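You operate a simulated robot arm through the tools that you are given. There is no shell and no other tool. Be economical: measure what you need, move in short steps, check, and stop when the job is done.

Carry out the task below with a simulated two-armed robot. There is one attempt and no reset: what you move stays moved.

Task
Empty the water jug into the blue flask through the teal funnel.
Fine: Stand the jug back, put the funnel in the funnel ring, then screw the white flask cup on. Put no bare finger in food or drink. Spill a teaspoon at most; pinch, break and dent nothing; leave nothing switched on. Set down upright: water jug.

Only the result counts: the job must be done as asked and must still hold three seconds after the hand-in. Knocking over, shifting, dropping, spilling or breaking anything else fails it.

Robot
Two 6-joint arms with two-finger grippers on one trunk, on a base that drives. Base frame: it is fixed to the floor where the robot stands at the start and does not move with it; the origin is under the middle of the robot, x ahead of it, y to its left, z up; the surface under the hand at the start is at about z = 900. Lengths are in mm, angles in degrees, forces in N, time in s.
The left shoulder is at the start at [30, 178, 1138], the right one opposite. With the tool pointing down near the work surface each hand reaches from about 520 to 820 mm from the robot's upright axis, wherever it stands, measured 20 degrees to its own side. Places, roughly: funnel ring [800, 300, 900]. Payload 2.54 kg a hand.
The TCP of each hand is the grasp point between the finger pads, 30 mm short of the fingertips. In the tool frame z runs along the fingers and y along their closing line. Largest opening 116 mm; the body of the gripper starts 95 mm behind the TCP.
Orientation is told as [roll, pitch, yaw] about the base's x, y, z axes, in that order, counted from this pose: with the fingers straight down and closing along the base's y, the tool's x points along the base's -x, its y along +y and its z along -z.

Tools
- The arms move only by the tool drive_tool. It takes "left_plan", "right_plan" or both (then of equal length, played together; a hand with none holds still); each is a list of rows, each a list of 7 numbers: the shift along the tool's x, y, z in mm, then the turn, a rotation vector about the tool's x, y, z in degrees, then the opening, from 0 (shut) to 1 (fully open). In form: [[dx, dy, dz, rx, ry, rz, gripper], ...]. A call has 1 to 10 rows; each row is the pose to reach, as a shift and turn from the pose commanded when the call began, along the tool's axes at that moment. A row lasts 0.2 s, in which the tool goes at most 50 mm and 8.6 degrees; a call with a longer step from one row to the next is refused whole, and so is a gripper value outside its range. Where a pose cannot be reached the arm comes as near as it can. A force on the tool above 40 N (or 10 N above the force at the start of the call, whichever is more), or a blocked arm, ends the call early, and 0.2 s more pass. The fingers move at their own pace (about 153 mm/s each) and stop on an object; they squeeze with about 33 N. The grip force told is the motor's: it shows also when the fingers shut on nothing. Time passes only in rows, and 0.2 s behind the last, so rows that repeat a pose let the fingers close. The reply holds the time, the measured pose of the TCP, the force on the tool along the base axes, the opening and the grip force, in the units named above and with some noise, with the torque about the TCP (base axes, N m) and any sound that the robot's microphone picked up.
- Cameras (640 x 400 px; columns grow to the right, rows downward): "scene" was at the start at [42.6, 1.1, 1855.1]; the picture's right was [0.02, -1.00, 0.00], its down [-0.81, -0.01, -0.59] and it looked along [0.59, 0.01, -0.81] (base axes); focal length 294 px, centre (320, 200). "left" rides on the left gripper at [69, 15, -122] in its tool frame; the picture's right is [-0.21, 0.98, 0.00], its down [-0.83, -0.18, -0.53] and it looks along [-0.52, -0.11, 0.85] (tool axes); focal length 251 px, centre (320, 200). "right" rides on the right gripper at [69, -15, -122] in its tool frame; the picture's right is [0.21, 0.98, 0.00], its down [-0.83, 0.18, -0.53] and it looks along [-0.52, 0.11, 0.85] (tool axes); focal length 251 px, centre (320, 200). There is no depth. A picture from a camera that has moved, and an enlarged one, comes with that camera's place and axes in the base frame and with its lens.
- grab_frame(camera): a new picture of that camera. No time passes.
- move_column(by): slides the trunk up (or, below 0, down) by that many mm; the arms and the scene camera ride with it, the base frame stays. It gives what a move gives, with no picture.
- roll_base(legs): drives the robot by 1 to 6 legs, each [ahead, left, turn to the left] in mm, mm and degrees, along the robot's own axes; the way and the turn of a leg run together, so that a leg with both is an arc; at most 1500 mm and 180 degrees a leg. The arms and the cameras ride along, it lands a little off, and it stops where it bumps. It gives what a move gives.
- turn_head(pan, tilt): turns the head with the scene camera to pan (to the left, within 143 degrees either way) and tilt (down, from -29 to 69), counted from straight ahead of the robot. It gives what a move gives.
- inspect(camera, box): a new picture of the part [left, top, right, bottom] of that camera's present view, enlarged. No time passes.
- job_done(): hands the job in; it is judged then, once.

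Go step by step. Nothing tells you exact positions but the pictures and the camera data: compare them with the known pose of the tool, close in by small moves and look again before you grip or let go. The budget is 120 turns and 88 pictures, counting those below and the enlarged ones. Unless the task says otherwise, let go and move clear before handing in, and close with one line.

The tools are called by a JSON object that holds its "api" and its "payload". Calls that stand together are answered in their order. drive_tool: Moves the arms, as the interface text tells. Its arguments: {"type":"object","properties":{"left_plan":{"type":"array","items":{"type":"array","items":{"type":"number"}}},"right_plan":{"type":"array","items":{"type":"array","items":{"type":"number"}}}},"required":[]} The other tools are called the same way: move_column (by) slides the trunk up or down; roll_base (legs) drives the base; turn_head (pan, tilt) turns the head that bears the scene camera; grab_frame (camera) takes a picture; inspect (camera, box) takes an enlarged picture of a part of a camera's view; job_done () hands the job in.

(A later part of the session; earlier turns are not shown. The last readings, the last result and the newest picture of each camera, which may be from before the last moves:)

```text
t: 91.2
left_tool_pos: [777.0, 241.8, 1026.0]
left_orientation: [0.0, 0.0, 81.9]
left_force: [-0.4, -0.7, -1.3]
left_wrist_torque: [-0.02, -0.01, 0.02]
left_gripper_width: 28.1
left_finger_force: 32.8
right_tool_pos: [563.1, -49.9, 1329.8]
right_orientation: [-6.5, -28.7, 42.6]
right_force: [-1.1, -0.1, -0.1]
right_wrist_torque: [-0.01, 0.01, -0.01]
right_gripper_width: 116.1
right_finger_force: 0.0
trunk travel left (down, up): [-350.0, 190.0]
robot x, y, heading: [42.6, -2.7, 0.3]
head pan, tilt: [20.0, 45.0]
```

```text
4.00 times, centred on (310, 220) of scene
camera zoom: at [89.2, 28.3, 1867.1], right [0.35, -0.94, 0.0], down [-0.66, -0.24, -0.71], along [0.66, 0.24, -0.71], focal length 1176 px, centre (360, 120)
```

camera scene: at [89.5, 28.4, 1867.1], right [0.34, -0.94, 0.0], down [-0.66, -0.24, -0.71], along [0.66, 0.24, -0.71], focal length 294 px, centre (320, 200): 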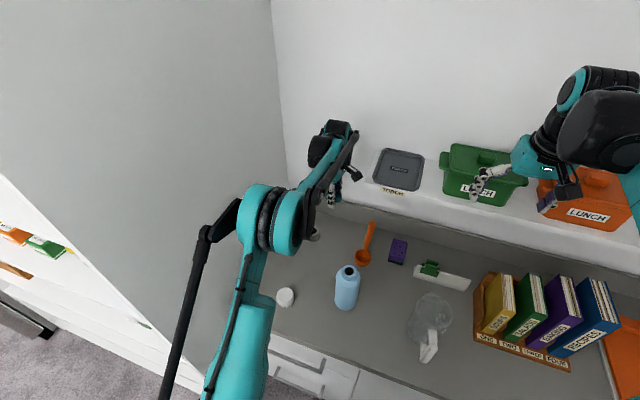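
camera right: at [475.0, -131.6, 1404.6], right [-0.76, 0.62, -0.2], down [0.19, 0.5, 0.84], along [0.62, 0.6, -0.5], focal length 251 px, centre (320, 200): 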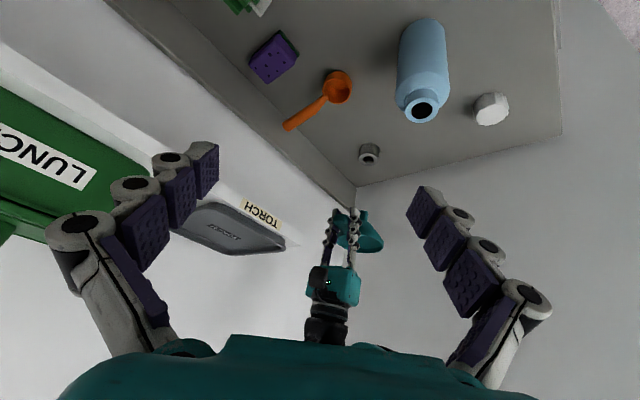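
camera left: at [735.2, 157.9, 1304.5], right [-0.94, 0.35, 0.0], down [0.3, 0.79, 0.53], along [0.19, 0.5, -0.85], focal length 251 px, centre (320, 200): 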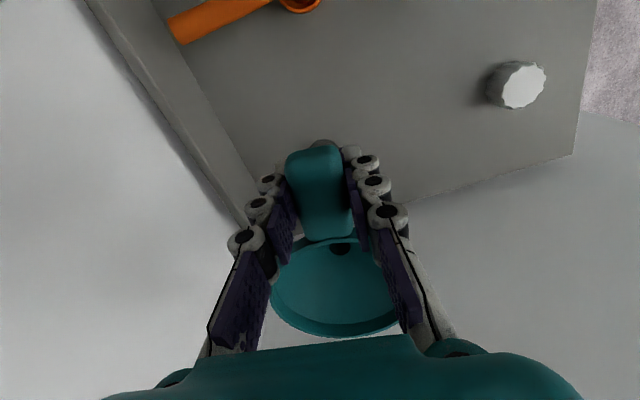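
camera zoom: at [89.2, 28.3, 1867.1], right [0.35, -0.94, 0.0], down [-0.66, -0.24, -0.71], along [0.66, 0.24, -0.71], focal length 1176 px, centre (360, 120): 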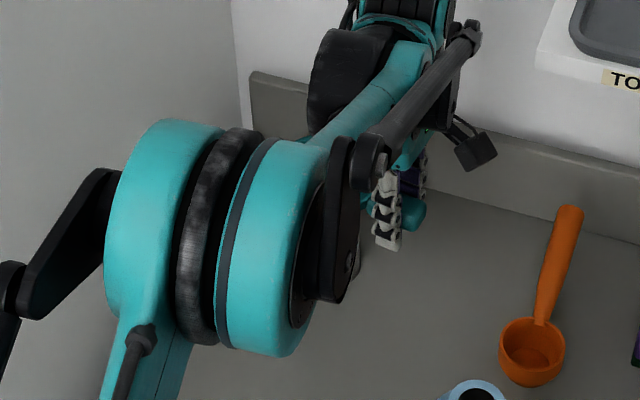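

From the side the stem lines up with the hole; only the depth along the view is uncertain. I'll lower in small steps and check force and picture.

{"api": "drive_tool", "payload": {"left_plan": [[0, 0, 8, 0, 0, 0, 0.1], [0, 0, 16, 0, 0, 0, 0.1], [0, 0, 22, 0, 0, 0, 0.1], [0, 0, 22, 0, 0, 0, 0.1]]}}

{"api": "inspect", "payload": {"camera": "right", "box": [345, 120, 395, 190]}}

```text
t: 92.2
left_tool_pos: [779.2, 244.5, 1006.4]
left_orientation: [0.1, 0.0, 82.0]
left_force: [-0.9, -0.4, -0.9]
left_wrist_torque: [-0.06, -0.01, 0.02]
left_gripper_width: 28.2
left_finger_force: 33.3
right_tool_pos: [561.5, -50.3, 1330.2]
right_orientation: [-6.5, -28.7, 42.7]
right_force: [0.0, -0.7, -0.3]
right_wrist_torque: [-0.03, -0.01, 0.0]
right_gripper_width: 115.9
right_finger_force: 0.0
trunk travel left (down, up): [-350.0, 190.0]
robot x, y, heading: [44.4, 0.7, 0.1]
head pan, tilt: [20.0, 45.0]
```

```text
5.71 times, centred on (370, 155) of right
camera zoom: at [475.1, -131.9, 1404.9], right [-0.76, 0.62, -0.2], down [0.19, 0.5, 0.84], along [0.62, 0.6, -0.5], focal length 1437 px, centre (34, 457)
```

zoom: 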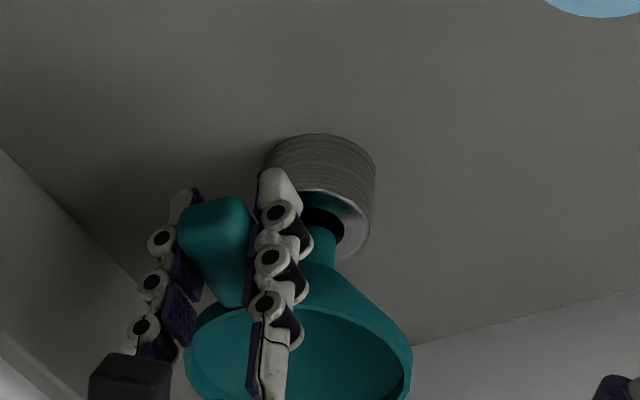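

{"api": "inspect", "payload": {"camera": "right", "box": [360, 140, 385, 170]}}

```text
13.33 times, centred on (372, 155) of right
camera zoom: at [475.1, -131.9, 1404.9], right [-0.76, 0.62, -0.2], down [0.19, 0.5, 0.84], along [0.62, 0.6, -0.5], focal length 3352 px, centre (-380, 800)
```

zoom: 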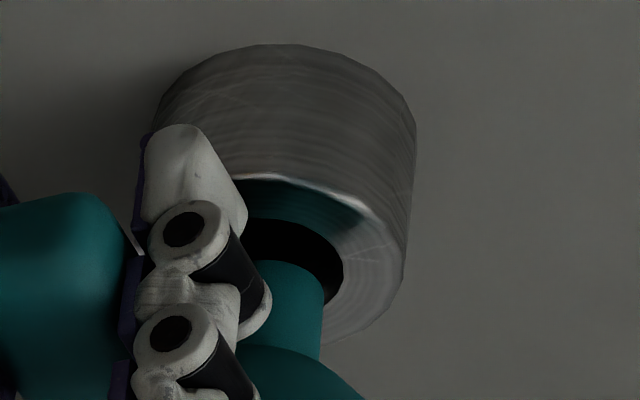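

The dark band is just a reflection in the shiny ring top. To settle the depth I need a second, lower viewing angle, so I'll lower the right hand about 130 mm.

{"api": "drive_tool", "payload": {"right_plan": [[16, 0, 30, 0, -2, 0, 1], [32, 0, 60, 0, -4, 0, 1], [48, 0, 90, 0, -6, 0, 1], [62, 0, 114, 0, -8, 0, 1]]}}

{"api": "grab_frame", "payload": {"camera": "right"}}

```text
t: 93.2
left_tool_pos: [778.4, 243.8, 1005.7]
left_orientation: [0.1, 0.0, 81.9]
left_force: [0.8, -0.7, -0.3]
left_wrist_torque: [-0.03, 0.04, 0.02]
left_gripper_width: 28.2
left_finger_force: 33.0
right_tool_pos: [570.7, -60.3, 1200.3]
right_orientation: [-7.1, -36.5, 43.7]
right_force: [-0.1, -0.7, -0.5]
right_wrist_torque: [-0.01, 0.0, 0.0]
right_gripper_width: 115.9
right_finger_force: 0.0
trunk travel left (down, up): [-350.0, 190.0]
robot x, y, heading: [42.4, -1.2, 0.1]
head pan, tilt: [20.0, 45.0]
```

```text
31 pictures are left
camera right: at [477.7, -148.8, 1257.7], right [-0.74, 0.63, -0.22], down [0.09, 0.43, 0.9], along [0.66, 0.65, -0.38], focal length 251 px, centre (320, 200)
```

right: 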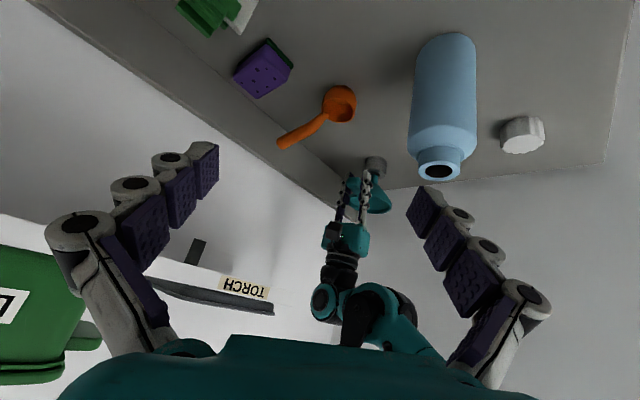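

{"api": "inspect", "payload": {"camera": "right", "box": [360, 148, 395, 190]}}

```text
9.52 times, centred on (378, 169) of right
camera zoom: at [477.7, -148.8, 1257.7], right [-0.74, 0.63, -0.22], down [0.09, 0.43, 0.9], along [0.66, 0.65, -0.38], focal length 2395 px, centre (-228, 495)
```

zoom: 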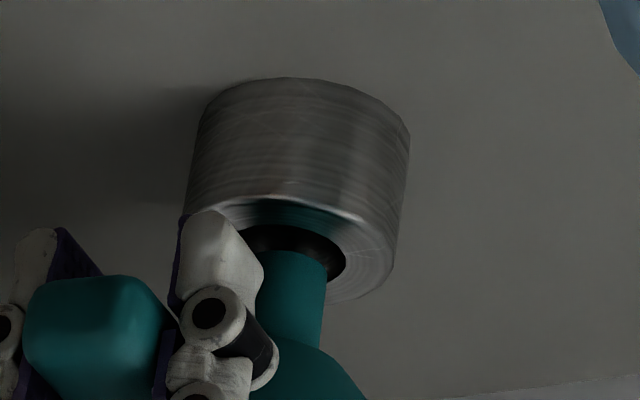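

Comparing the two views, the stem tip is level with the ring top but about 8–9 mm too far along the view direction. I'll raise slightly, shift back by (-6,-6) and check.

{"api": "drive_tool", "payload": {"left_plan": [[0, 0, -5, 0, 0, 0, 0.1], [3.5, 2.5, -5, 0, 0, 0, 0.1], [6.8, 5.1, -5, 0, 0, 0, 0.1], [6.8, 5.1, -1, 0, 0, 0, 0.1], [6.8, 5.1, -1, 0, 0, 0, 0.1]]}}

{"api": "inspect", "payload": {"camera": "right", "box": [360, 148, 395, 190]}}

```text
t: 94.4
left_tool_pos: [772.8, 236.4, 1007.1]
left_orientation: [0.1, 0.0, 81.9]
left_force: [0.3, -0.7, -0.4]
left_wrist_torque: [-0.04, 0.0, 0.02]
left_gripper_width: 27.8
left_finger_force: 32.6
right_tool_pos: [569.6, -60.4, 1201.4]
right_orientation: [-7.1, -36.5, 43.7]
right_force: [-0.8, -1.2, 1.3]
right_wrist_torque: [-0.04, 0.05, 0.0]
right_gripper_width: 116.2
right_finger_force: 0.0
trunk travel left (down, up): [-350.0, 190.0]
robot x, y, heading: [42.9, -0.5, 0.1]
head pan, tilt: [20.0, 45.0]
```

```text
9.52 times, centred on (378, 169) of right
camera zoom: at [476.7, -148.7, 1258.4], right [-0.74, 0.63, -0.22], down [0.09, 0.43, 0.9], along [0.66, 0.65, -0.38], focal length 2395 px, centre (-228, 495)
```

zoom: 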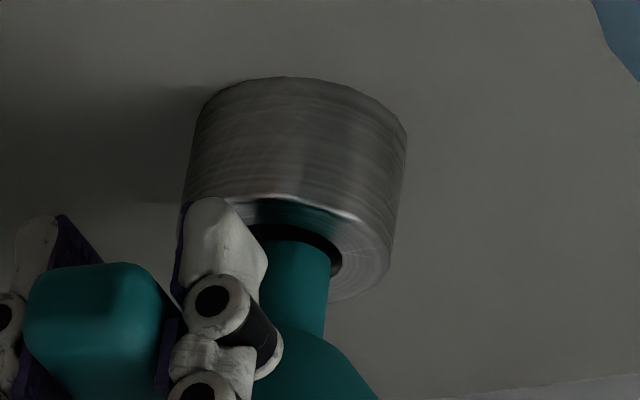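

Nearly centred. I'll shift 2.6 mm in -y, then lower 6 mm and watch the force.

{"api": "drive_tool", "payload": {"left_plan": [[2.6, -0.4, 0, 0, 0, 0, 0.1], [2.6, -0.4, 3, 0, 0, 0, 0.1], [2.6, -0.4, 6, 0, 0, 0, 0.1], [2.6, -0.4, 6, 0, 0, 0, 0.1]]}}

{"api": "inspect", "payload": {"camera": "right", "box": [360, 148, 395, 190]}}

```text
t: 95.4
left_tool_pos: [773.0, 234.8, 1000.7]
left_orientation: [0.0, 0.1, 81.9]
left_force: [-0.5, 0.2, -0.7]
left_wrist_torque: [-0.06, -0.02, 0.0]
left_gripper_width: 28.1
left_finger_force: 32.8
right_tool_pos: [568.8, -59.8, 1201.4]
right_orientation: [-7.1, -36.5, 43.7]
right_force: [1.0, -0.3, -0.4]
right_wrist_torque: [-0.02, 0.05, 0.02]
right_gripper_width: 116.1
right_finger_force: 0.1
trunk travel left (down, up): [-350.0, 190.0]
robot x, y, heading: [46.7, 2.3, 0.3]
head pan, tilt: [20.0, 45.0]
```

```text
9.52 times, centred on (378, 169) of right
camera zoom: at [476.8, -148.7, 1258.4], right [-0.74, 0.63, -0.22], down [0.09, 0.43, 0.9], along [0.66, 0.65, -0.38], focal length 2395 px, centre (-228, 495)
```

zoom: 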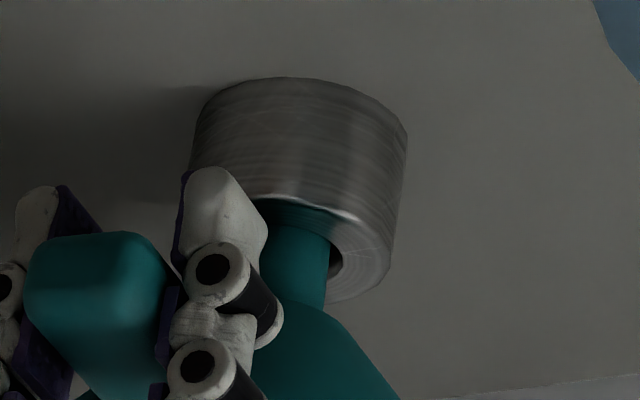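

{"api": "drive_tool", "payload": {"left_plan": [[0, 0, 3, 0, 0, 0, 0.1], [0, 0, 6, 0, 0, 0, 0.1], [0, 0, 8, 0, 0, 0, 0.1], [0, 0, 8, 0, 0, 0, 0.1]]}}

{"api": "inspect", "payload": {"camera": "right", "box": [360, 148, 395, 190]}}

```text
t: 96.4
left_tool_pos: [774.0, 233.3, 991.6]
left_orientation: [-0.1, 0.0, 81.9]
left_force: [3.2, 3.5, -2.0]
left_wrist_torque: [0.01, -0.16, -0.16]
left_gripper_width: 28.0
left_finger_force: 32.9
right_tool_pos: [570.6, -59.7, 1200.1]
right_orientation: [-7.1, -36.5, 43.8]
right_force: [-0.8, -0.7, -0.3]
right_wrist_torque: [-0.02, 0.02, 0.0]
right_gripper_width: 116.3
right_finger_force: 0.0
trunk travel left (down, up): [-350.0, 190.0]
robot x, y, heading: [41.3, 1.6, -0.2]
head pan, tilt: [20.0, 45.0]
```

```text
9.52 times, centred on (378, 169) of right
camera zoom: at [477.3, -148.2, 1258.1], right [-0.74, 0.63, -0.22], down [0.09, 0.43, 0.9], along [0.66, 0.65, -0.38], focal length 2395 px, centre (-228, 495)
```

zoom: 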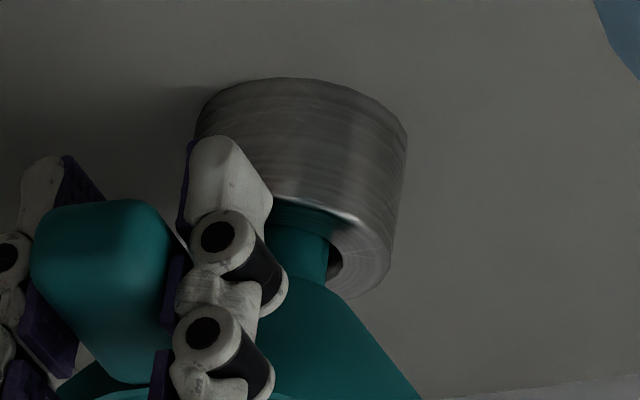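

The stem is in the hole and touching the near side lightly. I'll shift 2 mm away and lower it further.

{"api": "drive_tool", "payload": {"left_plan": [[-2, -1.5, 0, 0, 0, 0, 0.1], [-2, -1.5, 4, 0, 0, 0, 0.1], [-2, -1.5, 8, 0, 0, 0, 0.1], [-2, -1.5, 12, 0, 0, 0, 0.1], [-2, -1.5, 12, 0, 0, 0, 0.1]]}}

```text
t: 97.6
left_tool_pos: [775.0, 235.7, 979.9]
left_orientation: [0.0, 0.0, 81.8]
left_force: [-0.2, -0.2, -0.2]
left_wrist_torque: [-0.02, -0.02, -0.03]
left_gripper_width: 28.1
left_finger_force: 32.8
right_tool_pos: [569.1, -60.8, 1200.5]
right_orientation: [-7.2, -36.4, 43.8]
right_force: [0.5, -0.5, -0.7]
right_wrist_torque: [-0.02, -0.02, -0.04]
right_gripper_width: 115.9
right_finger_force: 0.0
trunk travel left (down, up): [-350.0, 190.0]
robot x, y, heading: [42.4, -1.5, 0.3]
head pan, tilt: [20.0, 45.0]
```

{"api": "drive_tool", "payload": {"left_plan": [[0, 0, 3, 0, 0, 0, 0.1], [0, 0, 6, 0, 0, 0, 0.1], [0, 0, 8, 0, 0, 0, 0.1], [0, 0, 8, 0, 0, 0, 0.1]]}}

{"api": "inspect", "payload": {"camera": "right", "box": [350, 148, 400, 200]}}

```text
t: 98.6
left_tool_pos: [775.2, 236.7, 974.0]
left_orientation: [0.0, -0.2, 81.8]
left_force: [4.4, 0.6, 13.1]
left_wrist_torque: [0.79, -0.13, -0.23]
left_gripper_width: 27.9
left_finger_force: 33.3
right_tool_pos: [567.8, -60.2, 1201.6]
right_orientation: [-7.2, -36.6, 43.8]
right_force: [0.2, 0.2, 0.7]
right_wrist_torque: [0.01, -0.01, -0.02]
right_gripper_width: 115.7
right_finger_force: 0.0
trunk travel left (down, up): [-350.0, 190.0]
robot x, y, heading: [44.2, -2.5, 0.2]
head pan, tilt: [20.0, 45.0]
```

```text
7.69 times, centred on (375, 174) of right
camera zoom: at [476.1, -149.1, 1258.7], right [-0.74, 0.63, -0.22], down [0.09, 0.43, 0.9], along [0.66, 0.65, -0.37], focal length 1934 px, centre (-103, 400)
```

zoom: 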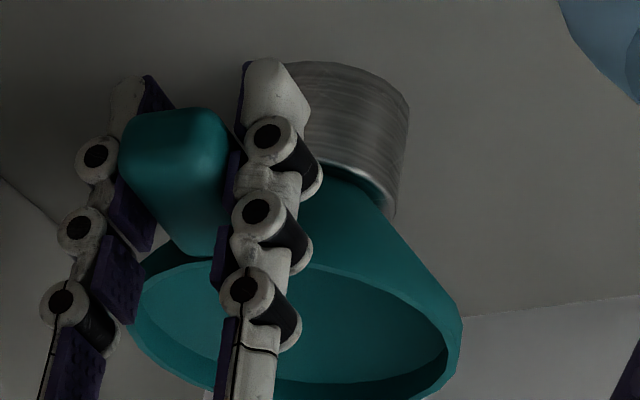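

It's seated. I'll relax slightly, open the fingers and rise.

{"api": "drive_tool", "payload": {"left_plan": [[0, 0, -1, 0, 0, 0, 0.1], [0, 0, -1.8, 0, 0, 0, 0.1], [0, 0, -1.8, 0, 0, 0, 0.1]]}}

{"api": "drive_tool", "payload": {"left_plan": [[0, 0, 0, 0, 0, 0, 0.3], [0, 0, 0, 0, 0, 0, 0.42], [0, 0, 0, 0, 0, 0, 0.5], [0, 0, -10, 0, 0, 0, 0.5], [0, 0, -30, 0, 0, 0, 0.5], [0, 0, -60, 0, 0, 0, 0.5], [0, 0, -100, 0, 0, 0, 0.5], [0, 0, -140, 0, 0, 0, 0.5], [0, 0, -180, 0, 0, 0, 0.5]]}}

{"api": "inspect", "payload": {"camera": "right", "box": [330, 140, 410, 220]}}

```text
t: 99.4
left_tool_pos: [774.3, 236.2, 973.9]
left_orientation: [0.0, 0.0, 81.9]
left_force: [0.5, -0.3, -0.4]
left_wrist_torque: [-0.02, -0.02, -0.02]
left_gripper_width: 27.7
left_finger_force: 33.0
right_tool_pos: [569.2, -60.3, 1202.0]
right_orientation: [-7.1, -36.5, 43.8]
right_force: [0.2, 0.0, 0.1]
right_wrist_torque: [-0.04, 0.02, 0.01]
right_gripper_width: 115.7
right_finger_force: 0.1
trunk travel left (down, up): [-350.0, 190.0]
robot x, y, heading: [44.0, -1.2, 0.2]
head pan, tilt: [20.0, 45.0]
```

```text
t: 101.4
left_tool_pos: [777.2, 236.2, 1156.0]
left_orientation: [0.1, 0.0, 81.9]
left_force: [-0.8, 0.3, 0.1]
left_wrist_torque: [-0.02, -0.01, 0.0]
left_gripper_width: 58.1
left_finger_force: 0.0
right_tool_pos: [568.5, -59.5, 1201.5]
right_orientation: [-7.0, -36.6, 43.7]
right_force: [-0.6, -0.5, -0.2]
right_wrist_torque: [0.01, -0.02, 0.03]
right_gripper_width: 116.2
right_finger_force: 0.1
trunk travel left (down, up): [-350.0, 190.0]
robot x, y, heading: [46.5, 1.9, -0.0]
head pan, tilt: [20.0, 45.0]
```

```text
5.00 times, centred on (370, 180) of right
camera zoom: at [476.1, -148.9, 1258.6], right [-0.74, 0.63, -0.23], down [0.09, 0.43, 0.9], along [0.66, 0.65, -0.38], focal length 1257 px, centre (70, 300)
```

zoom: 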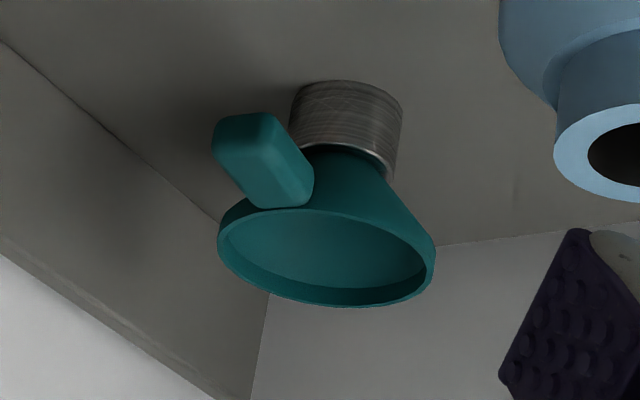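

The funnel sits properly in the ring. Next is the white cup at about (496,302). I'll pull the right hand back, back the base off 60 mm, and bring the left hand above the cup.

{"api": "drive_tool", "payload": {"right_plan": [[3, -4, -43, 0, 0, 0, 1], [7, -8, -86, 0, 0, 0, 1], [10, -13, -129, 0, 0, 0, 1], [13, -17, -171, 0, 0, 0, 1]], "left_plan": [[0, 0, -25, 0, 0, 0, 1], [0, 0, -50, 0, 0, 0, 1], [0, 0, -75, 0, 0, 0, 1], [0, 0, -100, 0, 0, 0, 1]]}}

{"api": "roll_base", "payload": {"legs": [[-60, 0, 0]]}}

{"api": "drive_tool", "payload": {"left_plan": [[-4, 40, 0, 0, 0, 0, 1], [-8, 80, 0, 0, 0, 0, 1], [-13, 120, 0, 0, 0, 0, 1], [-20, 160, 0, 0, 0, 0, 1], [-35, 195, 0, 0, 0, 0, 1], [-38, 215, 20, 0, 0, 0, 1], [-38, 215, 60, 0, 0, 0, 1]]}}

{"api": "grab_frame", "payload": {"camera": "left"}}

```text
t: 102.4
left_tool_pos: [773.4, 234.6, 1255.5]
left_orientation: [-0.1, 0.0, 81.9]
left_force: [-1.3, -0.7, 0.4]
left_wrist_torque: [0.0, -0.06, 0.0]
left_gripper_width: 116.2
left_finger_force: 0.0
right_tool_pos: [479.0, -136.9, 1333.7]
right_orientation: [-7.3, -36.6, 44.0]
right_force: [-0.3, 0.0, -0.1]
right_wrist_torque: [0.0, -0.01, 0.0]
right_gripper_width: 116.0
right_finger_force: 0.1
trunk travel left (down, up): [-350.0, 190.0]
robot x, y, heading: [43.3, -3.6, -0.0]
head pan, tilt: [20.0, 45.0]
```

```text
t: 103.4
left_tool_pos: [718.1, 234.6, 1254.5]
left_orientation: [-0.1, 0.0, 81.8]
left_force: [-0.7, 0.0, 1.0]
left_wrist_torque: [0.03, -0.04, -0.02]
left_gripper_width: 115.9
left_finger_force: 0.0
right_tool_pos: [423.7, -137.3, 1332.7]
right_orientation: [-7.1, -36.5, 43.7]
right_force: [-0.3, 0.0, 0.9]
right_wrist_torque: [0.0, -0.02, -0.01]
right_gripper_width: 115.9
right_finger_force: 0.1
trunk travel left (down, up): [-350.0, 190.0]
robot x, y, heading: [-10.3, -1.1, 0.4]
head pan, tilt: [20.0, 45.0]
```

```text
t: 105.0
left_tool_pos: [512.2, 302.8, 1193.7]
left_orientation: [0.0, -0.1, 81.8]
left_force: [0.6, 0.6, 0.4]
left_wrist_torque: [0.0, 0.01, 0.04]
left_gripper_width: 115.7
left_finger_force: 0.1
right_tool_pos: [426.6, -136.0, 1331.4]
right_orientation: [-7.0, -36.6, 43.8]
right_force: [0.7, -0.1, 0.6]
right_wrist_torque: [0.01, -0.04, 0.03]
right_gripper_width: 115.8
right_finger_force: 0.1
trunk travel left (down, up): [-350.0, 190.0]
robot x, y, heading: [-13.0, -1.6, 0.2]
head pan, tilt: [20.0, 45.0]
```

```text
24 pictures are left
camera left: at [487.1, 236.5, 1316.0], right [-0.94, 0.35, 0.0], down [0.3, 0.79, 0.53], along [0.19, 0.5, -0.85], focal length 251 px, centre (320, 200)
```

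left: 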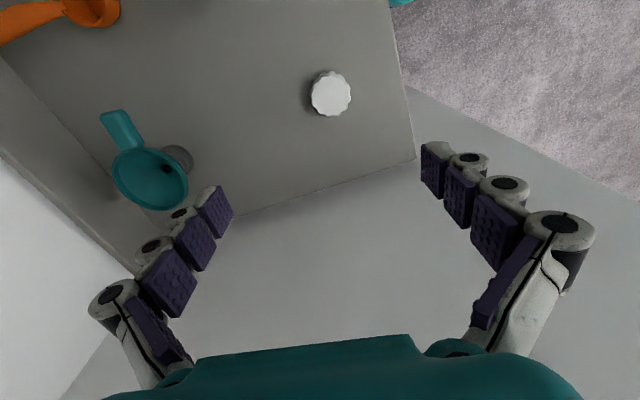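

The cup top is at about (493.6,301), 56 mm across. I'll move over it, also turning the wrist to give room for clockwise screwing later.

{"api": "drive_tool", "payload": {"left_plan": [[1, 3, 20, 0, 0, -8, 1], [2, 6, 40, 0, 0, -16, 1], [3, 9, 60, 0, 0, -24, 1], [4, 12, 80, 0, 0, -32, 1], [4.6, 15, 100, 0, 0, -40, 1], [4.6, 18, 120, 0, 0, -48, 1], [4.6, 18, 135, 0, 0, -56, 1], [4.6, 18, 150, 0, 0, -64, 1], [4.6, 18, 150, 0, 0, -72, 1]]}}

{"api": "grab_frame", "payload": {"camera": "left"}}

```text
t: 107.0
left_tool_pos: [489.7, 300.8, 1041.8]
left_orientation: [0.1, 0.0, 154.0]
left_force: [-0.6, -0.4, 0.8]
left_wrist_torque: [0.0, 0.0, 0.0]
left_gripper_width: 116.0
left_finger_force: 0.1
right_tool_pos: [424.9, -136.5, 1332.0]
right_orientation: [-7.2, -36.5, 43.8]
right_force: [0.3, -0.2, -0.2]
right_wrist_torque: [-0.03, 0.04, -0.02]
right_gripper_width: 115.9
right_finger_force: 0.1
trunk travel left (down, up): [-350.0, 190.0]
robot x, y, heading: [-10.3, -0.2, 0.3]
head pan, tilt: [20.0, 45.0]
```

```text
23 pictures are left
camera left: at [545.3, 257.4, 1164.6], right [-0.62, -0.78, 0.0], down [-0.66, 0.53, 0.53], along [-0.42, 0.33, -0.85], focal length 251 px, centre (320, 200)
```

left: 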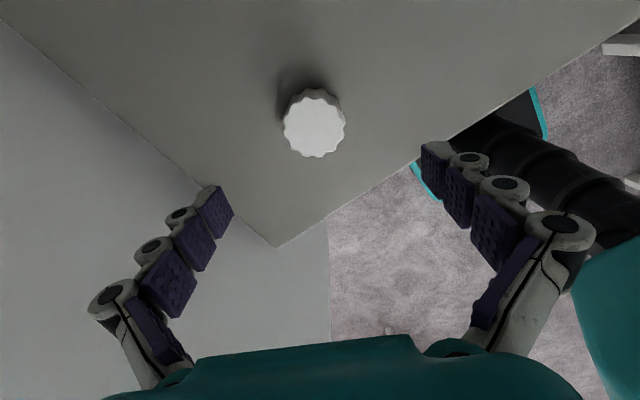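

{"api": "drive_tool", "payload": {"left_plan": [[3, -1, 30, 0, 0, 0, 1], [5.8, -2.5, 60, 0, 0, 0, 0.9], [5.8, -2.5, 85, 0, 0, 0, 0.75], [5.8, -2.5, 85, 0, 0, 0, 0.7]]}}

{"api": "grab_frame", "payload": {"camera": "left"}}

{"api": "inspect", "payload": {"camera": "right", "box": [440, 20, 620, 170]}}

```text
t: 108.0
left_tool_pos: [495.5, 299.9, 958.9]
left_orientation: [0.0, -0.1, 153.8]
left_force: [-0.3, -0.5, -0.1]
left_wrist_torque: [0.0, -0.02, -0.01]
left_gripper_width: 81.3
left_finger_force: 0.1
right_tool_pos: [423.5, -135.2, 1331.1]
right_orientation: [-7.1, -36.4, 43.8]
right_force: [-0.1, -0.3, 0.3]
right_wrist_torque: [-0.02, -0.03, 0.04]
right_gripper_width: 116.0
right_finger_force: 0.1
trunk travel left (down, up): [-350.0, 190.0]
robot x, y, heading: [-13.3, 2.2, 0.2]
head pan, tilt: [20.0, 45.0]
```

```text
22 pictures are left
camera left: at [550.4, 255.4, 1081.0], right [-0.62, -0.78, 0.0], down [-0.66, 0.53, 0.53], along [-0.42, 0.33, -0.85], focal length 251 px, centre (320, 200)
```

left: 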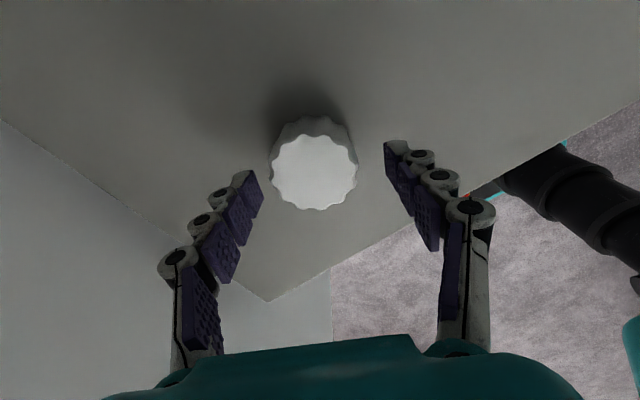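

```text
2.67 times, centred on (530, 95) of right
camera zoom: at [331.1, -225.8, 1389.5], right [-0.74, 0.63, -0.22], down [0.09, 0.43, 0.9], along [0.66, 0.65, -0.38], focal length 670 px, centre (-240, 480)
```

zoom: 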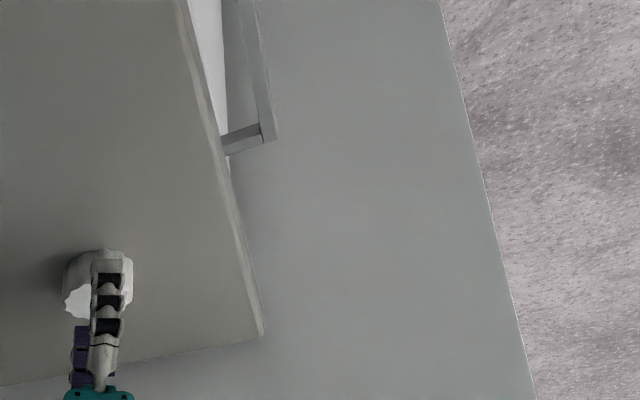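

The cup is about 33 mm high and 3 mm off centre. I'll correct that, descend to z≈936 and grip.

{"api": "drive_tool", "payload": {"left_plan": [[1, -3.3, 10, 0, 0, 0, 0.7], [1, -3.3, 22, 0, 0, 0, 0.65], [1, -3.3, 22, 0, 0, 0, 0.5], [1, -3.3, 22, 0, 0, 0, 0.4], [1, -3.3, 22, 0, 0, 0, 0.35], [1, -3.3, 22, 0, 0, 0, 0.35]]}}

{"api": "grab_frame", "payload": {"camera": "left"}}

```text
t: 109.4
left_tool_pos: [498.3, 303.6, 937.6]
left_orientation: [0.0, -0.1, 153.8]
left_force: [1.1, 1.6, 1.5]
left_wrist_torque: [0.04, -0.04, -0.01]
left_gripper_width: 56.4
left_finger_force: 33.6
right_tool_pos: [423.7, -137.3, 1332.4]
right_orientation: [-7.1, -36.4, 43.8]
right_force: [-0.2, 0.2, 0.1]
right_wrist_torque: [0.02, 0.01, 0.01]
right_gripper_width: 115.9
right_finger_force: 0.1
trunk travel left (down, up): [-350.0, 190.0]
robot x, y, heading: [-11.6, -1.5, 0.2]
head pan, tilt: [20.0, 45.0]
```

```text
20 pictures are left
camera left: at [553.6, 258.6, 1058.3], right [-0.62, -0.78, 0.0], down [-0.66, 0.53, 0.53], along [-0.42, 0.33, -0.85], focal length 251 px, centre (320, 200)
```

left: 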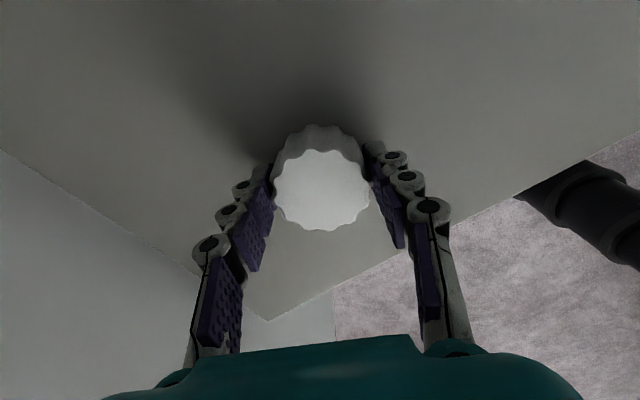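

The cup is held. I'll lift it and carry it to above the flask neck at about (563,104,1093).

{"api": "drive_tool", "payload": {"left_plan": [[0, 0, -40, 0, 0, 0, 0.35], [0, 0, -85, 0, 0, 0, 0.35], [0, 0, -130, 0, 0, 0, 0.35], [0, 0, -175, 0, 0, 0, 0.35], [0, 0, -220, 0, 0, 0, 0.35], [31, 31, -220, 0, 0, 0, 0.35], [62, 62, -220, 0, 0, 0, 0.35], [93, 93, -220, 0, 0, 0, 0.35], [123, 124, -220, 0, 0, 0, 0.35], [148.7, 150.4, -220, 0, 0, 0, 0.35]]}}

{"api": "grab_frame", "payload": {"camera": "right"}}

{"api": "grab_frame", "payload": {"camera": "scene"}}

```text
t: 111.6
left_tool_pos: [567.4, 100.9, 1158.6]
left_orientation: [-0.1, 0.0, 153.9]
left_force: [-0.1, 0.4, -0.3]
left_wrist_torque: [0.02, -0.01, -0.03]
left_gripper_width: 56.6
left_finger_force: 32.5
right_tool_pos: [423.9, -137.2, 1331.9]
right_orientation: [-7.0, -36.5, 43.7]
right_force: [0.5, -0.8, 0.1]
right_wrist_torque: [0.03, 0.02, 0.02]
right_gripper_width: 116.1
right_finger_force: 0.1
trunk travel left (down, up): [-350.0, 190.0]
robot x, y, heading: [-16.4, -1.6, 0.4]
head pan, tilt: [20.0, 45.0]
```

```text
19 pictures are left
camera right: at [331.7, -226.6, 1389.1], right [-0.74, 0.63, -0.22], down [0.09, 0.43, 0.9], along [0.66, 0.65, -0.38], focal length 251 px, centre (320, 200)
```

right: 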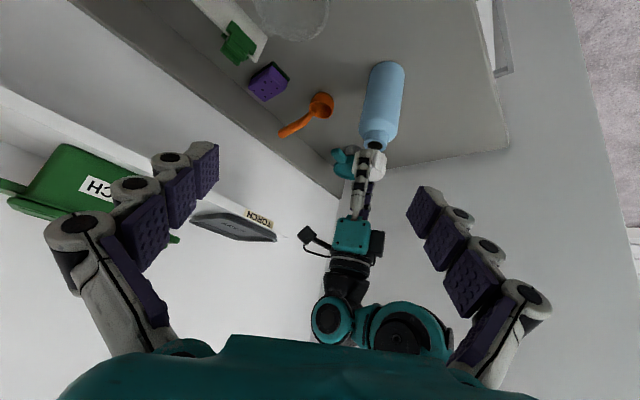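

```text
18 pictures are left
camera scene: at [31.7, 26.9, 1867.1], right [0.34, -0.94, 0.0], down [-0.66, -0.24, -0.71], along [0.66, 0.24, -0.71], focal length 294 px, centre (320, 200)
```

scene: 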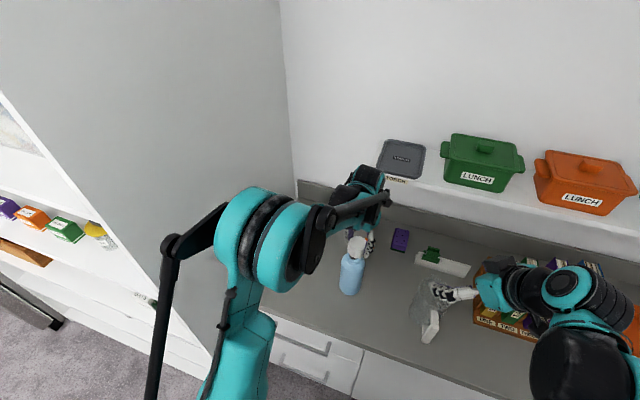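

Both cameras see the cup above the flask, so I'll zoom in on each.

{"api": "inspect", "payload": {"camera": "right", "box": [345, 110, 410, 190]}}

{"api": "inspect", "payload": {"camera": "scene", "box": [325, 215, 395, 305]}}

```text
5.00 times, centred on (378, 150) of right
camera zoom: at [331.7, -226.6, 1389.1], right [-0.74, 0.63, -0.22], down [0.09, 0.43, 0.9], along [0.66, 0.65, -0.38], focal length 1257 px, centre (32, 450)
```

zoom: 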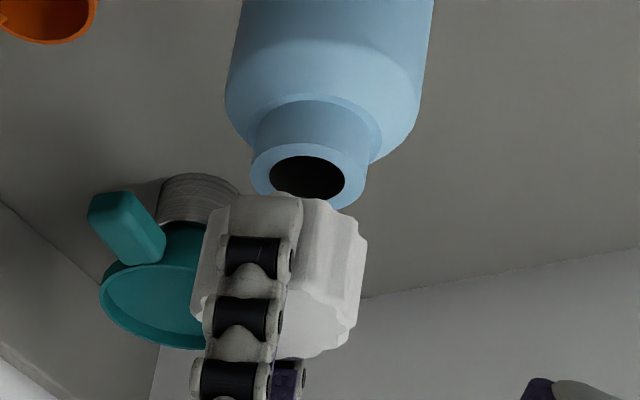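

```text
4.44 times, centred on (360, 260) of scene
camera zoom: at [31.7, 26.9, 1867.1], right [0.34, -0.94, 0.0], down [-0.66, -0.24, -0.71], along [0.66, 0.24, -0.71], focal length 1306 px, centre (142, -67)
```

zoom: 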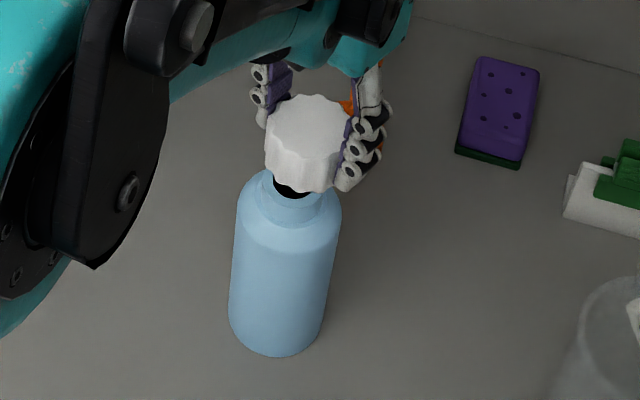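

Triangulating, the neck top is at (560.7,106.5,1089) and the cup axis at about (565,102). I'll shift by (-4.3,+4.5), lower 22 mm and look again.

{"api": "drive_tool", "payload": {"left_plan": [[-5.8, -2.1, 0, 0, 0, 0, 0.35], [-5.8, -2.1, 12, 0, 0, 0, 0.35], [-5.8, -2.1, 22, 0, 0, 0, 0.35], [-5.8, -2.1, 22, 0, 0, 0, 0.35]]}}

{"api": "inspect", "payload": {"camera": "right", "box": [345, 110, 410, 190]}}

{"api": "inspect", "payload": {"camera": "scene", "box": [325, 215, 395, 305]}}

```text
t: 112.6
left_tool_pos: [562.4, 106.6, 1135.5]
left_orientation: [0.0, 0.0, 153.7]
left_force: [0.0, 0.9, -0.9]
left_wrist_torque: [-0.03, 0.01, -0.02]
left_gripper_width: 56.6
left_finger_force: 32.8
right_tool_pos: [425.0, -137.7, 1332.0]
right_orientation: [-7.1, -36.5, 43.8]
right_force: [0.2, -0.5, -0.7]
right_wrist_torque: [0.0, -0.03, 0.01]
right_gripper_width: 115.9
right_finger_force: 0.1
trunk travel left (down, up): [-350.0, 190.0]
robot x, y, heading: [-18.8, 2.8, -0.1]
head pan, tilt: [20.0, 45.0]
```

```text
5.00 times, centred on (378, 150) of right
camera zoom: at [331.2, -225.9, 1389.4], right [-0.74, 0.63, -0.22], down [0.09, 0.43, 0.9], along [0.66, 0.65, -0.38], focal length 1257 px, centre (32, 450)
```

zoom: 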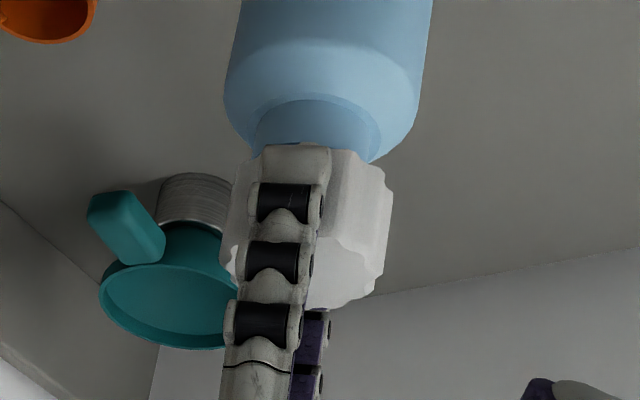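

```text
4.44 times, centred on (360, 260) of scene
camera zoom: at [31.1, 28.0, 1867.1], right [0.34, -0.94, 0.0], down [-0.66, -0.24, -0.71], along [0.66, 0.24, -0.71], focal length 1306 px, centre (142, -67)
```

zoom: 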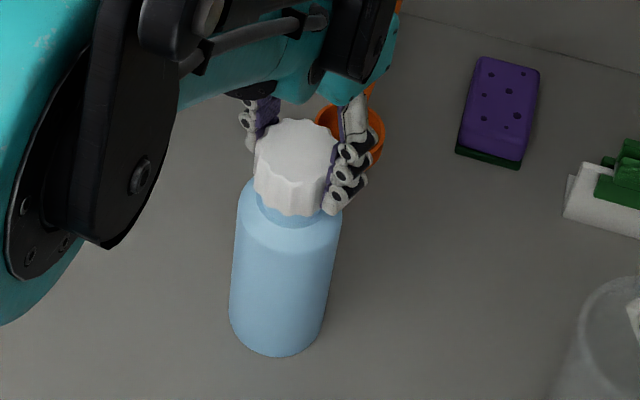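

The cup looks within about 1.5 mm of centre. I'll shift (+1.2,-1.2) and lower it onto the neck in small steps, watching the force.

{"api": "drive_tool", "payload": {"left_plan": [[1.6, 0.5, 0, 0, 0, 0, 0.35], [1.6, 0.5, 4, 0, 0, 0, 0.35], [1.6, 0.5, 8, 0, 0, 0, 0.35], [1.6, 0.5, 8, 0, 0, 0, 0.35]]}}

{"api": "drive_tool", "payload": {"left_plan": [[0, 0, 2, 0, 0, 0, 0.35], [0, 0, 4, 0, 0, 0, 0.35], [0, 0, 4, 0, 0, 0, 0.35]]}}

```text
t: 113.6
left_tool_pos: [563.0, 107.4, 1125.8]
left_orientation: [0.0, 0.0, 153.8]
left_force: [1.4, 1.0, 6.3]
left_wrist_torque: [0.11, -0.14, 0.02]
left_gripper_width: 56.8
left_finger_force: 32.5
right_tool_pos: [423.9, -137.9, 1333.3]
right_orientation: [-7.1, -36.5, 43.8]
right_force: [0.2, 0.3, -0.7]
right_wrist_torque: [0.01, 0.0, -0.01]
right_gripper_width: 116.1
right_finger_force: 0.0
trunk travel left (down, up): [-350.0, 190.0]
robot x, y, heading: [-13.7, 3.0, 0.2]
head pan, tilt: [20.0, 45.0]
```

```text
t: 114.4
left_tool_pos: [562.7, 107.2, 1124.3]
left_orientation: [-0.1, 0.1, 153.7]
left_force: [3.6, -0.4, 24.2]
left_wrist_torque: [0.38, -0.59, -0.05]
left_gripper_width: 57.0
left_finger_force: 33.4
right_tool_pos: [422.9, -137.8, 1332.2]
right_orientation: [-7.1, -36.6, 43.8]
right_force: [0.3, -0.2, 0.2]
right_wrist_torque: [0.01, -0.02, -0.02]
right_gripper_width: 115.7
right_finger_force: 0.1
trunk travel left (down, up): [-350.0, 190.0]
robot x, y, heading: [-10.1, 2.4, 0.2]
head pan, tilt: [20.0, 45.0]
```

It rests on the neck one-sidedly: the torque puts the contact on the +x+y side, so the cup must move towards +x+y. I'll lift 4 mm, shift (+2.5,+2.5) and lower again.

{"api": "drive_tool", "payload": {"left_plan": [[0, 0, -4, 0, 0, 0, 0.35], [1.1, -3.4, -6, 0, 0, 0, 0.35], [1.1, -3.4, -3, 0, 0, 0, 0.35], [1.1, -3.4, -1.5, 0, 0, 0, 0.35], [1.1, -3.4, -1.5, 0, 0, 0, 0.35]]}}

```text
t: 115.6
left_tool_pos: [566.0, 108.9, 1123.2]
left_orientation: [0.0, 0.0, 153.9]
left_force: [0.3, -0.4, -1.0]
left_wrist_torque: [-0.02, -0.02, 0.0]
left_gripper_width: 57.0
left_finger_force: 32.7
right_tool_pos: [424.1, -136.9, 1332.5]
right_orientation: [-7.0, -36.6, 43.9]
right_force: [0.1, -0.4, -0.5]
right_wrist_torque: [-0.02, -0.01, -0.04]
right_gripper_width: 115.9
right_finger_force: 0.2
trunk travel left (down, up): [-350.0, 190.0]
robot x, y, heading: [-16.2, -2.9, 0.1]
head pan, tilt: [20.0, 45.0]
```

There's no contact at 1123 now, so it has passed the edge. I'll keep lowering.

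{"api": "drive_tool", "payload": {"left_plan": [[0, 0, 2, 0, 0, 0, 0.35], [0, 0, 4, 0, 0, 0, 0.35], [0, 0, 4, 0, 0, 0, 0.35]]}}

{"api": "drive_tool", "payload": {"left_plan": [[0, 0, 2, 0, 0, 0, 0.35], [0, 0, 4, 0, 0, 0, 0.35], [0, 0, 4, 0, 0, 0, 0.35]]}}

```text
t: 116.4
left_tool_pos: [567.3, 107.1, 1119.4]
left_orientation: [0.0, 0.0, 153.7]
left_force: [-0.2, 0.9, -0.6]
left_wrist_torque: [-0.04, 0.03, 0.0]
left_gripper_width: 56.9
left_finger_force: 32.9
right_tool_pos: [424.2, -136.5, 1332.5]
right_orientation: [-7.1, -36.5, 43.8]
right_force: [0.0, 0.3, 0.7]
right_wrist_torque: [0.03, 0.02, 0.01]
right_gripper_width: 116.2
right_finger_force: 0.1
trunk travel left (down, up): [-350.0, 190.0]
robot x, y, heading: [-12.8, 4.8, 0.4]
head pan, tilt: [20.0, 45.0]
```

```text
t: 117.2
left_tool_pos: [567.3, 107.8, 1115.1]
left_orientation: [0.0, 0.1, 153.8]
left_force: [-0.1, -1.3, -0.1]
left_wrist_torque: [0.01, 0.02, 0.01]
left_gripper_width: 56.9
left_finger_force: 32.8
right_tool_pos: [424.5, -136.4, 1331.4]
right_orientation: [-7.0, -36.4, 43.7]
right_force: [-0.5, 0.5, -0.9]
right_wrist_torque: [0.02, 0.01, 0.0]
right_gripper_width: 116.2
right_finger_force: 0.0
trunk travel left (down, up): [-350.0, 190.0]
robot x, y, heading: [-16.1, -1.6, 0.2]
head pan, tilt: [20.0, 45.0]
```

{"api": "drive_tool", "payload": {"left_plan": [[0, 0, 2, 0, 0, 0, 0.35], [0, 0, 4, 0, 0, 0, 0.35], [0, 0, 4, 0, 0, 0, 0.35]]}}

{"api": "drive_tool", "payload": {"left_plan": [[0, 0, 2, 0, 0, 0, 0.35], [0, 0, 3, 0, 0, 0, 0.35], [0, 0, 3, 0, 0, 0, 0.35]]}}

{"api": "inspect", "payload": {"camera": "right", "box": [345, 110, 410, 190]}}

```text
t: 118.0
left_tool_pos: [565.8, 108.3, 1111.5]
left_orientation: [0.0, 0.0, 153.8]
left_force: [-1.7, -0.5, 0.3]
left_wrist_torque: [-0.03, 0.0, 0.02]
left_gripper_width: 57.1
left_finger_force: 33.3
right_tool_pos: [424.0, -137.6, 1331.7]
right_orientation: [-7.2, -36.6, 43.8]
right_force: [-0.3, -0.8, 0.0]
right_wrist_torque: [-0.02, -0.01, -0.03]
right_gripper_width: 116.1
right_finger_force: 0.0
trunk travel left (down, up): [-350.0, 190.0]
robot x, y, heading: [-10.7, -1.0, 0.4]
head pan, tilt: [20.0, 45.0]
```

```text
t: 118.8
left_tool_pos: [567.4, 108.0, 1107.9]
left_orientation: [0.0, 0.1, 153.8]
left_force: [-0.8, -1.8, 0.8]
left_wrist_torque: [-0.75, 0.58, -0.01]
left_gripper_width: 56.7
left_finger_force: 33.2
right_tool_pos: [424.6, -138.2, 1332.2]
right_orientation: [-7.2, -36.5, 43.7]
right_force: [-0.4, -0.2, -0.2]
right_wrist_torque: [0.01, 0.0, -0.01]
right_gripper_width: 115.9
right_finger_force: 0.0
trunk travel left (down, up): [-350.0, 190.0]
robot x, y, heading: [-13.4, 1.3, -0.1]
head pan, tilt: [20.0, 45.0]
```

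```text
5.00 times, centred on (378, 150) of right
camera zoom: at [331.0, -226.0, 1389.4], right [-0.74, 0.63, -0.22], down [0.09, 0.43, 0.9], along [0.66, 0.65, -0.38], focal length 1257 px, centre (32, 450)
```

zoom: 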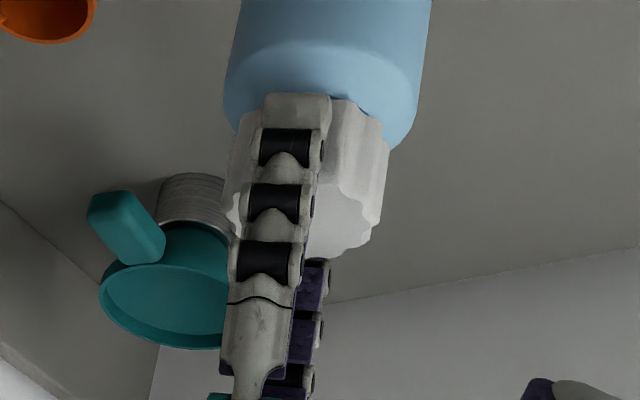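

The cup is about 19 mm down over the neck and has met the thread. I'll start turning it clockwise by 43° with a slight feed, and watch the torques.

{"api": "drive_tool", "payload": {"left_plan": [[0, 0.4, 0.1, 0, 0, 8.6, 0.35], [-0.1, 0.8, 0.2, 0, 0, 17.2, 0.35], [-0.2, 1.2, 0.3, 0, 0, 25.8, 0.35], [-0.3, 1.6, 0.4, 0, 0, 34.4, 0.35], [-0.4, 1.9, 0.5, 0, 0, 43, 0.35]]}}

```text
t: 120.0
left_tool_pos: [565.3, 107.1, 1108.3]
left_orientation: [-0.1, 0.0, 110.6]
left_force: [4.5, 0.8, 5.1]
left_wrist_torque: [-0.01, -0.26, 0.01]
left_gripper_width: 56.8
left_finger_force: 33.0
right_tool_pos: [424.1, -137.6, 1332.1]
right_orientation: [-7.1, -36.5, 43.9]
right_force: [-0.8, -0.7, 0.0]
right_wrist_torque: [-0.01, 0.01, 0.01]
right_gripper_width: 115.9
right_finger_force: 0.1
trunk travel left (down, up): [-350.0, 190.0]
robot x, y, heading: [-16.1, -1.6, 0.4]
head pan, tilt: [20.0, 45.0]
```

{"api": "drive_tool", "payload": {"left_plan": [[0, 0.2, 0.1, 0, 0, 8.6, 0.35], [0, 0.4, 0.2, 0, 0, 17.2, 0.35], [-0.1, 0.7, 0.3, 0, 0, 25.8, 0.35], [-0.3, 1, 0.4, 0, 0, 34.4, 0.35], [-0.5, 1.3, 0.5, 0, 0, 43, 0.35], [-0.7, 1.6, 0.6, 0, 0, 51.6, 0.35], [-1, 1.9, 0.7, 0, 0, 60.2, 0.35], [-1.3, 2.2, 0.8, 0, 0, 68.8, 0.35], [-1.6, 2.5, 0.9, 0, 0, 77.4, 0.35], [-1.9, 2.8, 1, 0, 0, 86, 0.35]]}}

```text
t: 122.2
left_tool_pos: [563.0, 108.0, 1106.4]
left_orientation: [0.0, -0.2, 24.8]
left_force: [0.5, 1.6, 3.6]
left_wrist_torque: [0.25, -0.21, -0.02]
left_gripper_width: 56.5
left_finger_force: 33.4
right_tool_pos: [424.4, -136.0, 1331.6]
right_orientation: [-7.0, -36.6, 43.8]
right_force: [-0.9, 0.6, 0.6]
right_wrist_torque: [0.01, 0.02, 0.0]
right_gripper_width: 116.0
right_finger_force: 0.1
trunk travel left (down, up): [-350.0, 190.0]
robot x, y, heading: [-13.8, 0.6, -0.0]
head pan, tilt: [20.0, 45.0]
```

{"api": "drive_tool", "payload": {"left_plan": [[0, 0.2, 0.2, 0, 0, 8.6, 0.35], [0, 0.4, 0.4, 0, 0, 17.2, 0.35], [-0.1, 0.7, 0.6, 0, 0, 25.8, 0.35], [-0.3, 1, 0.8, 0, 0, 34.4, 0.35], [-0.5, 1.3, 1, 0, 0, 43, 0.35], [-0.7, 1.6, 1.2, 0, 0, 51.6, 0.35], [-1, 1.9, 1.4, 0, 0, 60.2, 0.35], [-1.3, 2.2, 1.6, 0, 0, 68.8, 0.35], [-1.6, 2.5, 1.8, 0, 0, 77.4, 0.35], [-1.9, 2.8, 2, 0, 0, 86, 0.35]]}}

{"api": "inspect", "payload": {"camera": "right", "box": [345, 110, 410, 190]}}

```text
t: 124.4
left_tool_pos: [561.5, 111.6, 1105.8]
left_orientation: [-0.1, 0.0, -61.3]
left_force: [0.4, -0.7, 12.7]
left_wrist_torque: [-0.08, 0.03, 0.28]
left_gripper_width: 56.5
left_finger_force: 33.4
right_tool_pos: [422.8, -137.3, 1333.0]
right_orientation: [-7.1, -36.6, 43.8]
right_force: [0.0, 0.4, 0.8]
right_wrist_torque: [0.01, 0.01, 0.02]
right_gripper_width: 116.1
right_finger_force: 0.1
trunk travel left (down, up): [-350.0, 190.0]
robot x, y, heading: [-8.3, 1.5, 0.1]
head pan, tilt: [20.0, 45.0]
```

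```text
5.00 times, centred on (378, 150) of right
camera zoom: at [330.3, -226.0, 1389.7], right [-0.74, 0.63, -0.23], down [0.09, 0.43, 0.9], along [0.66, 0.65, -0.37], focal length 1257 px, centre (32, 450)
```

zoom: 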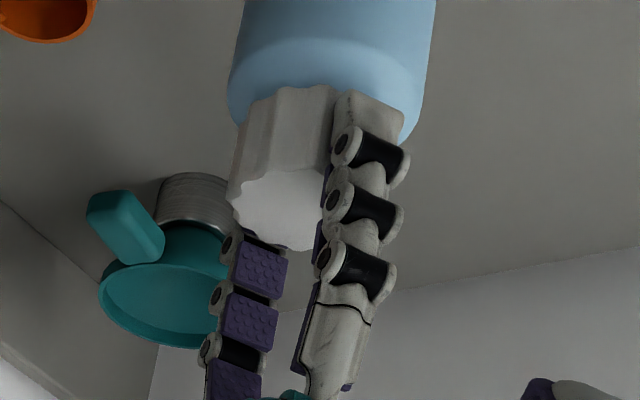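

Resistance is building (0.28 N·m, 12.7 N down). I'll continue another 60° without feeding and see whether the down force eases, which would mean the thread is drawing it down.

{"api": "drive_tool", "payload": {"left_plan": [[0, 0.2, 0, 0, 0, 8.6, 0.35], [0, 0.4, 0, 0, 0, 17.2, 0.35], [-0.1, 0.7, 0, 0, 0, 25.8, 0.35], [-0.3, 1, 0, 0, 0, 34.4, 0.35], [-0.5, 1.3, 0, 0, 0, 43, 0.35], [-0.7, 1.6, 0, 0, 0, 51.6, 0.35], [-1, 1.9, 0, 0, 0, 60.2, 0.35]]}}

```text
t: 126.0
left_tool_pos: [563.1, 110.3, 1105.5]
left_orientation: [0.0, 0.1, -121.5]
left_force: [0.2, 0.0, 13.0]
left_wrist_torque: [-0.16, -0.08, 0.33]
left_gripper_width: 57.0
left_finger_force: 32.8
right_tool_pos: [423.3, -136.1, 1331.5]
right_orientation: [-7.0, -36.6, 43.8]
right_force: [-0.6, 0.0, 0.3]
right_wrist_torque: [-0.03, 0.01, 0.0]
right_gripper_width: 116.1
right_finger_force: 0.1
trunk travel left (down, up): [-350.0, 190.0]
robot x, y, heading: [-18.0, -1.7, 0.4]
head pan, tilt: [20.0, 45.0]
```

Force and torque stay constant, so the cup is either tight or spinning the flask with it. A gentle upward pull will show whether the thread holds.

{"api": "drive_tool", "payload": {"left_plan": [[0, 0, -1, 0, 0, 0, 0.35], [0, 0, -2, 0, 0, 0, 0.35], [0, 0, -3, 0, 0, 0, 0.35], [0, 0, -3, 0, 0, 0, 0.35]]}}

```text
t: 127.0
left_tool_pos: [564.8, 110.6, 1107.9]
left_orientation: [0.0, 0.0, -121.5]
left_force: [0.3, 0.0, -6.4]
left_wrist_torque: [0.01, 0.02, -0.04]
left_gripper_width: 56.3
left_finger_force: 32.5
right_tool_pos: [423.8, -136.9, 1332.1]
right_orientation: [-7.2, -36.5, 43.8]
right_force: [-0.2, 0.6, 0.3]
right_wrist_torque: [0.02, 0.01, 0.01]
right_gripper_width: 116.2
right_finger_force: 0.0
trunk travel left (down, up): [-350.0, 190.0]
robot x, y, heading: [-14.2, 6.3, 0.3]
head pan, tilt: [20.0, 45.0]
```

The pull lifts on the flask (-6.4 N), so the thread holds. I'll ease to a near-zero vertical load and turn a bit more to see whether it still turns freely.

{"api": "drive_tool", "payload": {"left_plan": [[0, 0, 1, 0, 0, 0, 0.35], [0, 0, 1.3, 0, 0, 0, 0.35], [0, 0.4, 1.4, 0, 0, 8.6, 0.35], [0, 0.8, 1.5, 0, 0, 17.2, 0.35], [-0.1, 1.1, 1.6, 0, 0, 25.8, 0.35], [-0.3, 1.4, 1.7, 0, 0, 34.4, 0.35]]}}

```text
t: 128.4
left_tool_pos: [565.2, 108.7, 1106.6]
left_orientation: [-0.1, 0.0, -155.9]
left_force: [-0.4, 1.2, 0.2]
left_wrist_torque: [-0.04, -0.05, 0.12]
left_gripper_width: 56.2
left_finger_force: 33.3
right_tool_pos: [424.4, -136.5, 1331.0]
right_orientation: [-7.0, -36.6, 43.9]
right_force: [0.7, 0.2, -0.5]
right_wrist_torque: [-0.01, 0.01, -0.01]
right_gripper_width: 116.1
right_finger_force: 0.0
trunk travel left (down, up): [-350.0, 190.0]
robot x, y, heading: [-13.4, -1.8, 0.3]
head pan, tilt: [20.0, 45.0]
```

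It resists even with no vertical load, so the cup is at its stop and the flask is what slips. I'll finish with a firmer press and a short final tightening turn.

{"api": "drive_tool", "payload": {"left_plan": [[0, 0, 1, 0, 0, 0, 0.35], [0, 0, 2, 0, 0, 0, 0.35], [0, 0, 2.6, 0, 0, 0, 0.35], [0, 0.4, 2.6, 0, 0, 8.6, 0.35], [0, 0.7, 2.6, 0, 0, 15, 0.35]]}}

```text
t: 129.6
left_tool_pos: [564.7, 110.9, 1104.1]
left_orientation: [-0.1, 0.0, -170.8]
left_force: [-2.0, 1.6, 19.3]
left_wrist_torque: [0.01, 0.12, 0.39]
left_gripper_width: 56.8
left_finger_force: 33.4
right_tool_pos: [422.2, -136.5, 1332.5]
right_orientation: [-7.2, -36.6, 43.7]
right_force: [0.4, -0.1, -0.7]
right_wrist_torque: [0.02, -0.02, -0.01]
right_gripper_width: 115.5
right_finger_force: 0.1
trunk travel left (down, up): [-350.0, 190.0]
robot x, y, heading: [-12.3, 3.7, 0.2]
head pan, tilt: [20.0, 45.0]
```

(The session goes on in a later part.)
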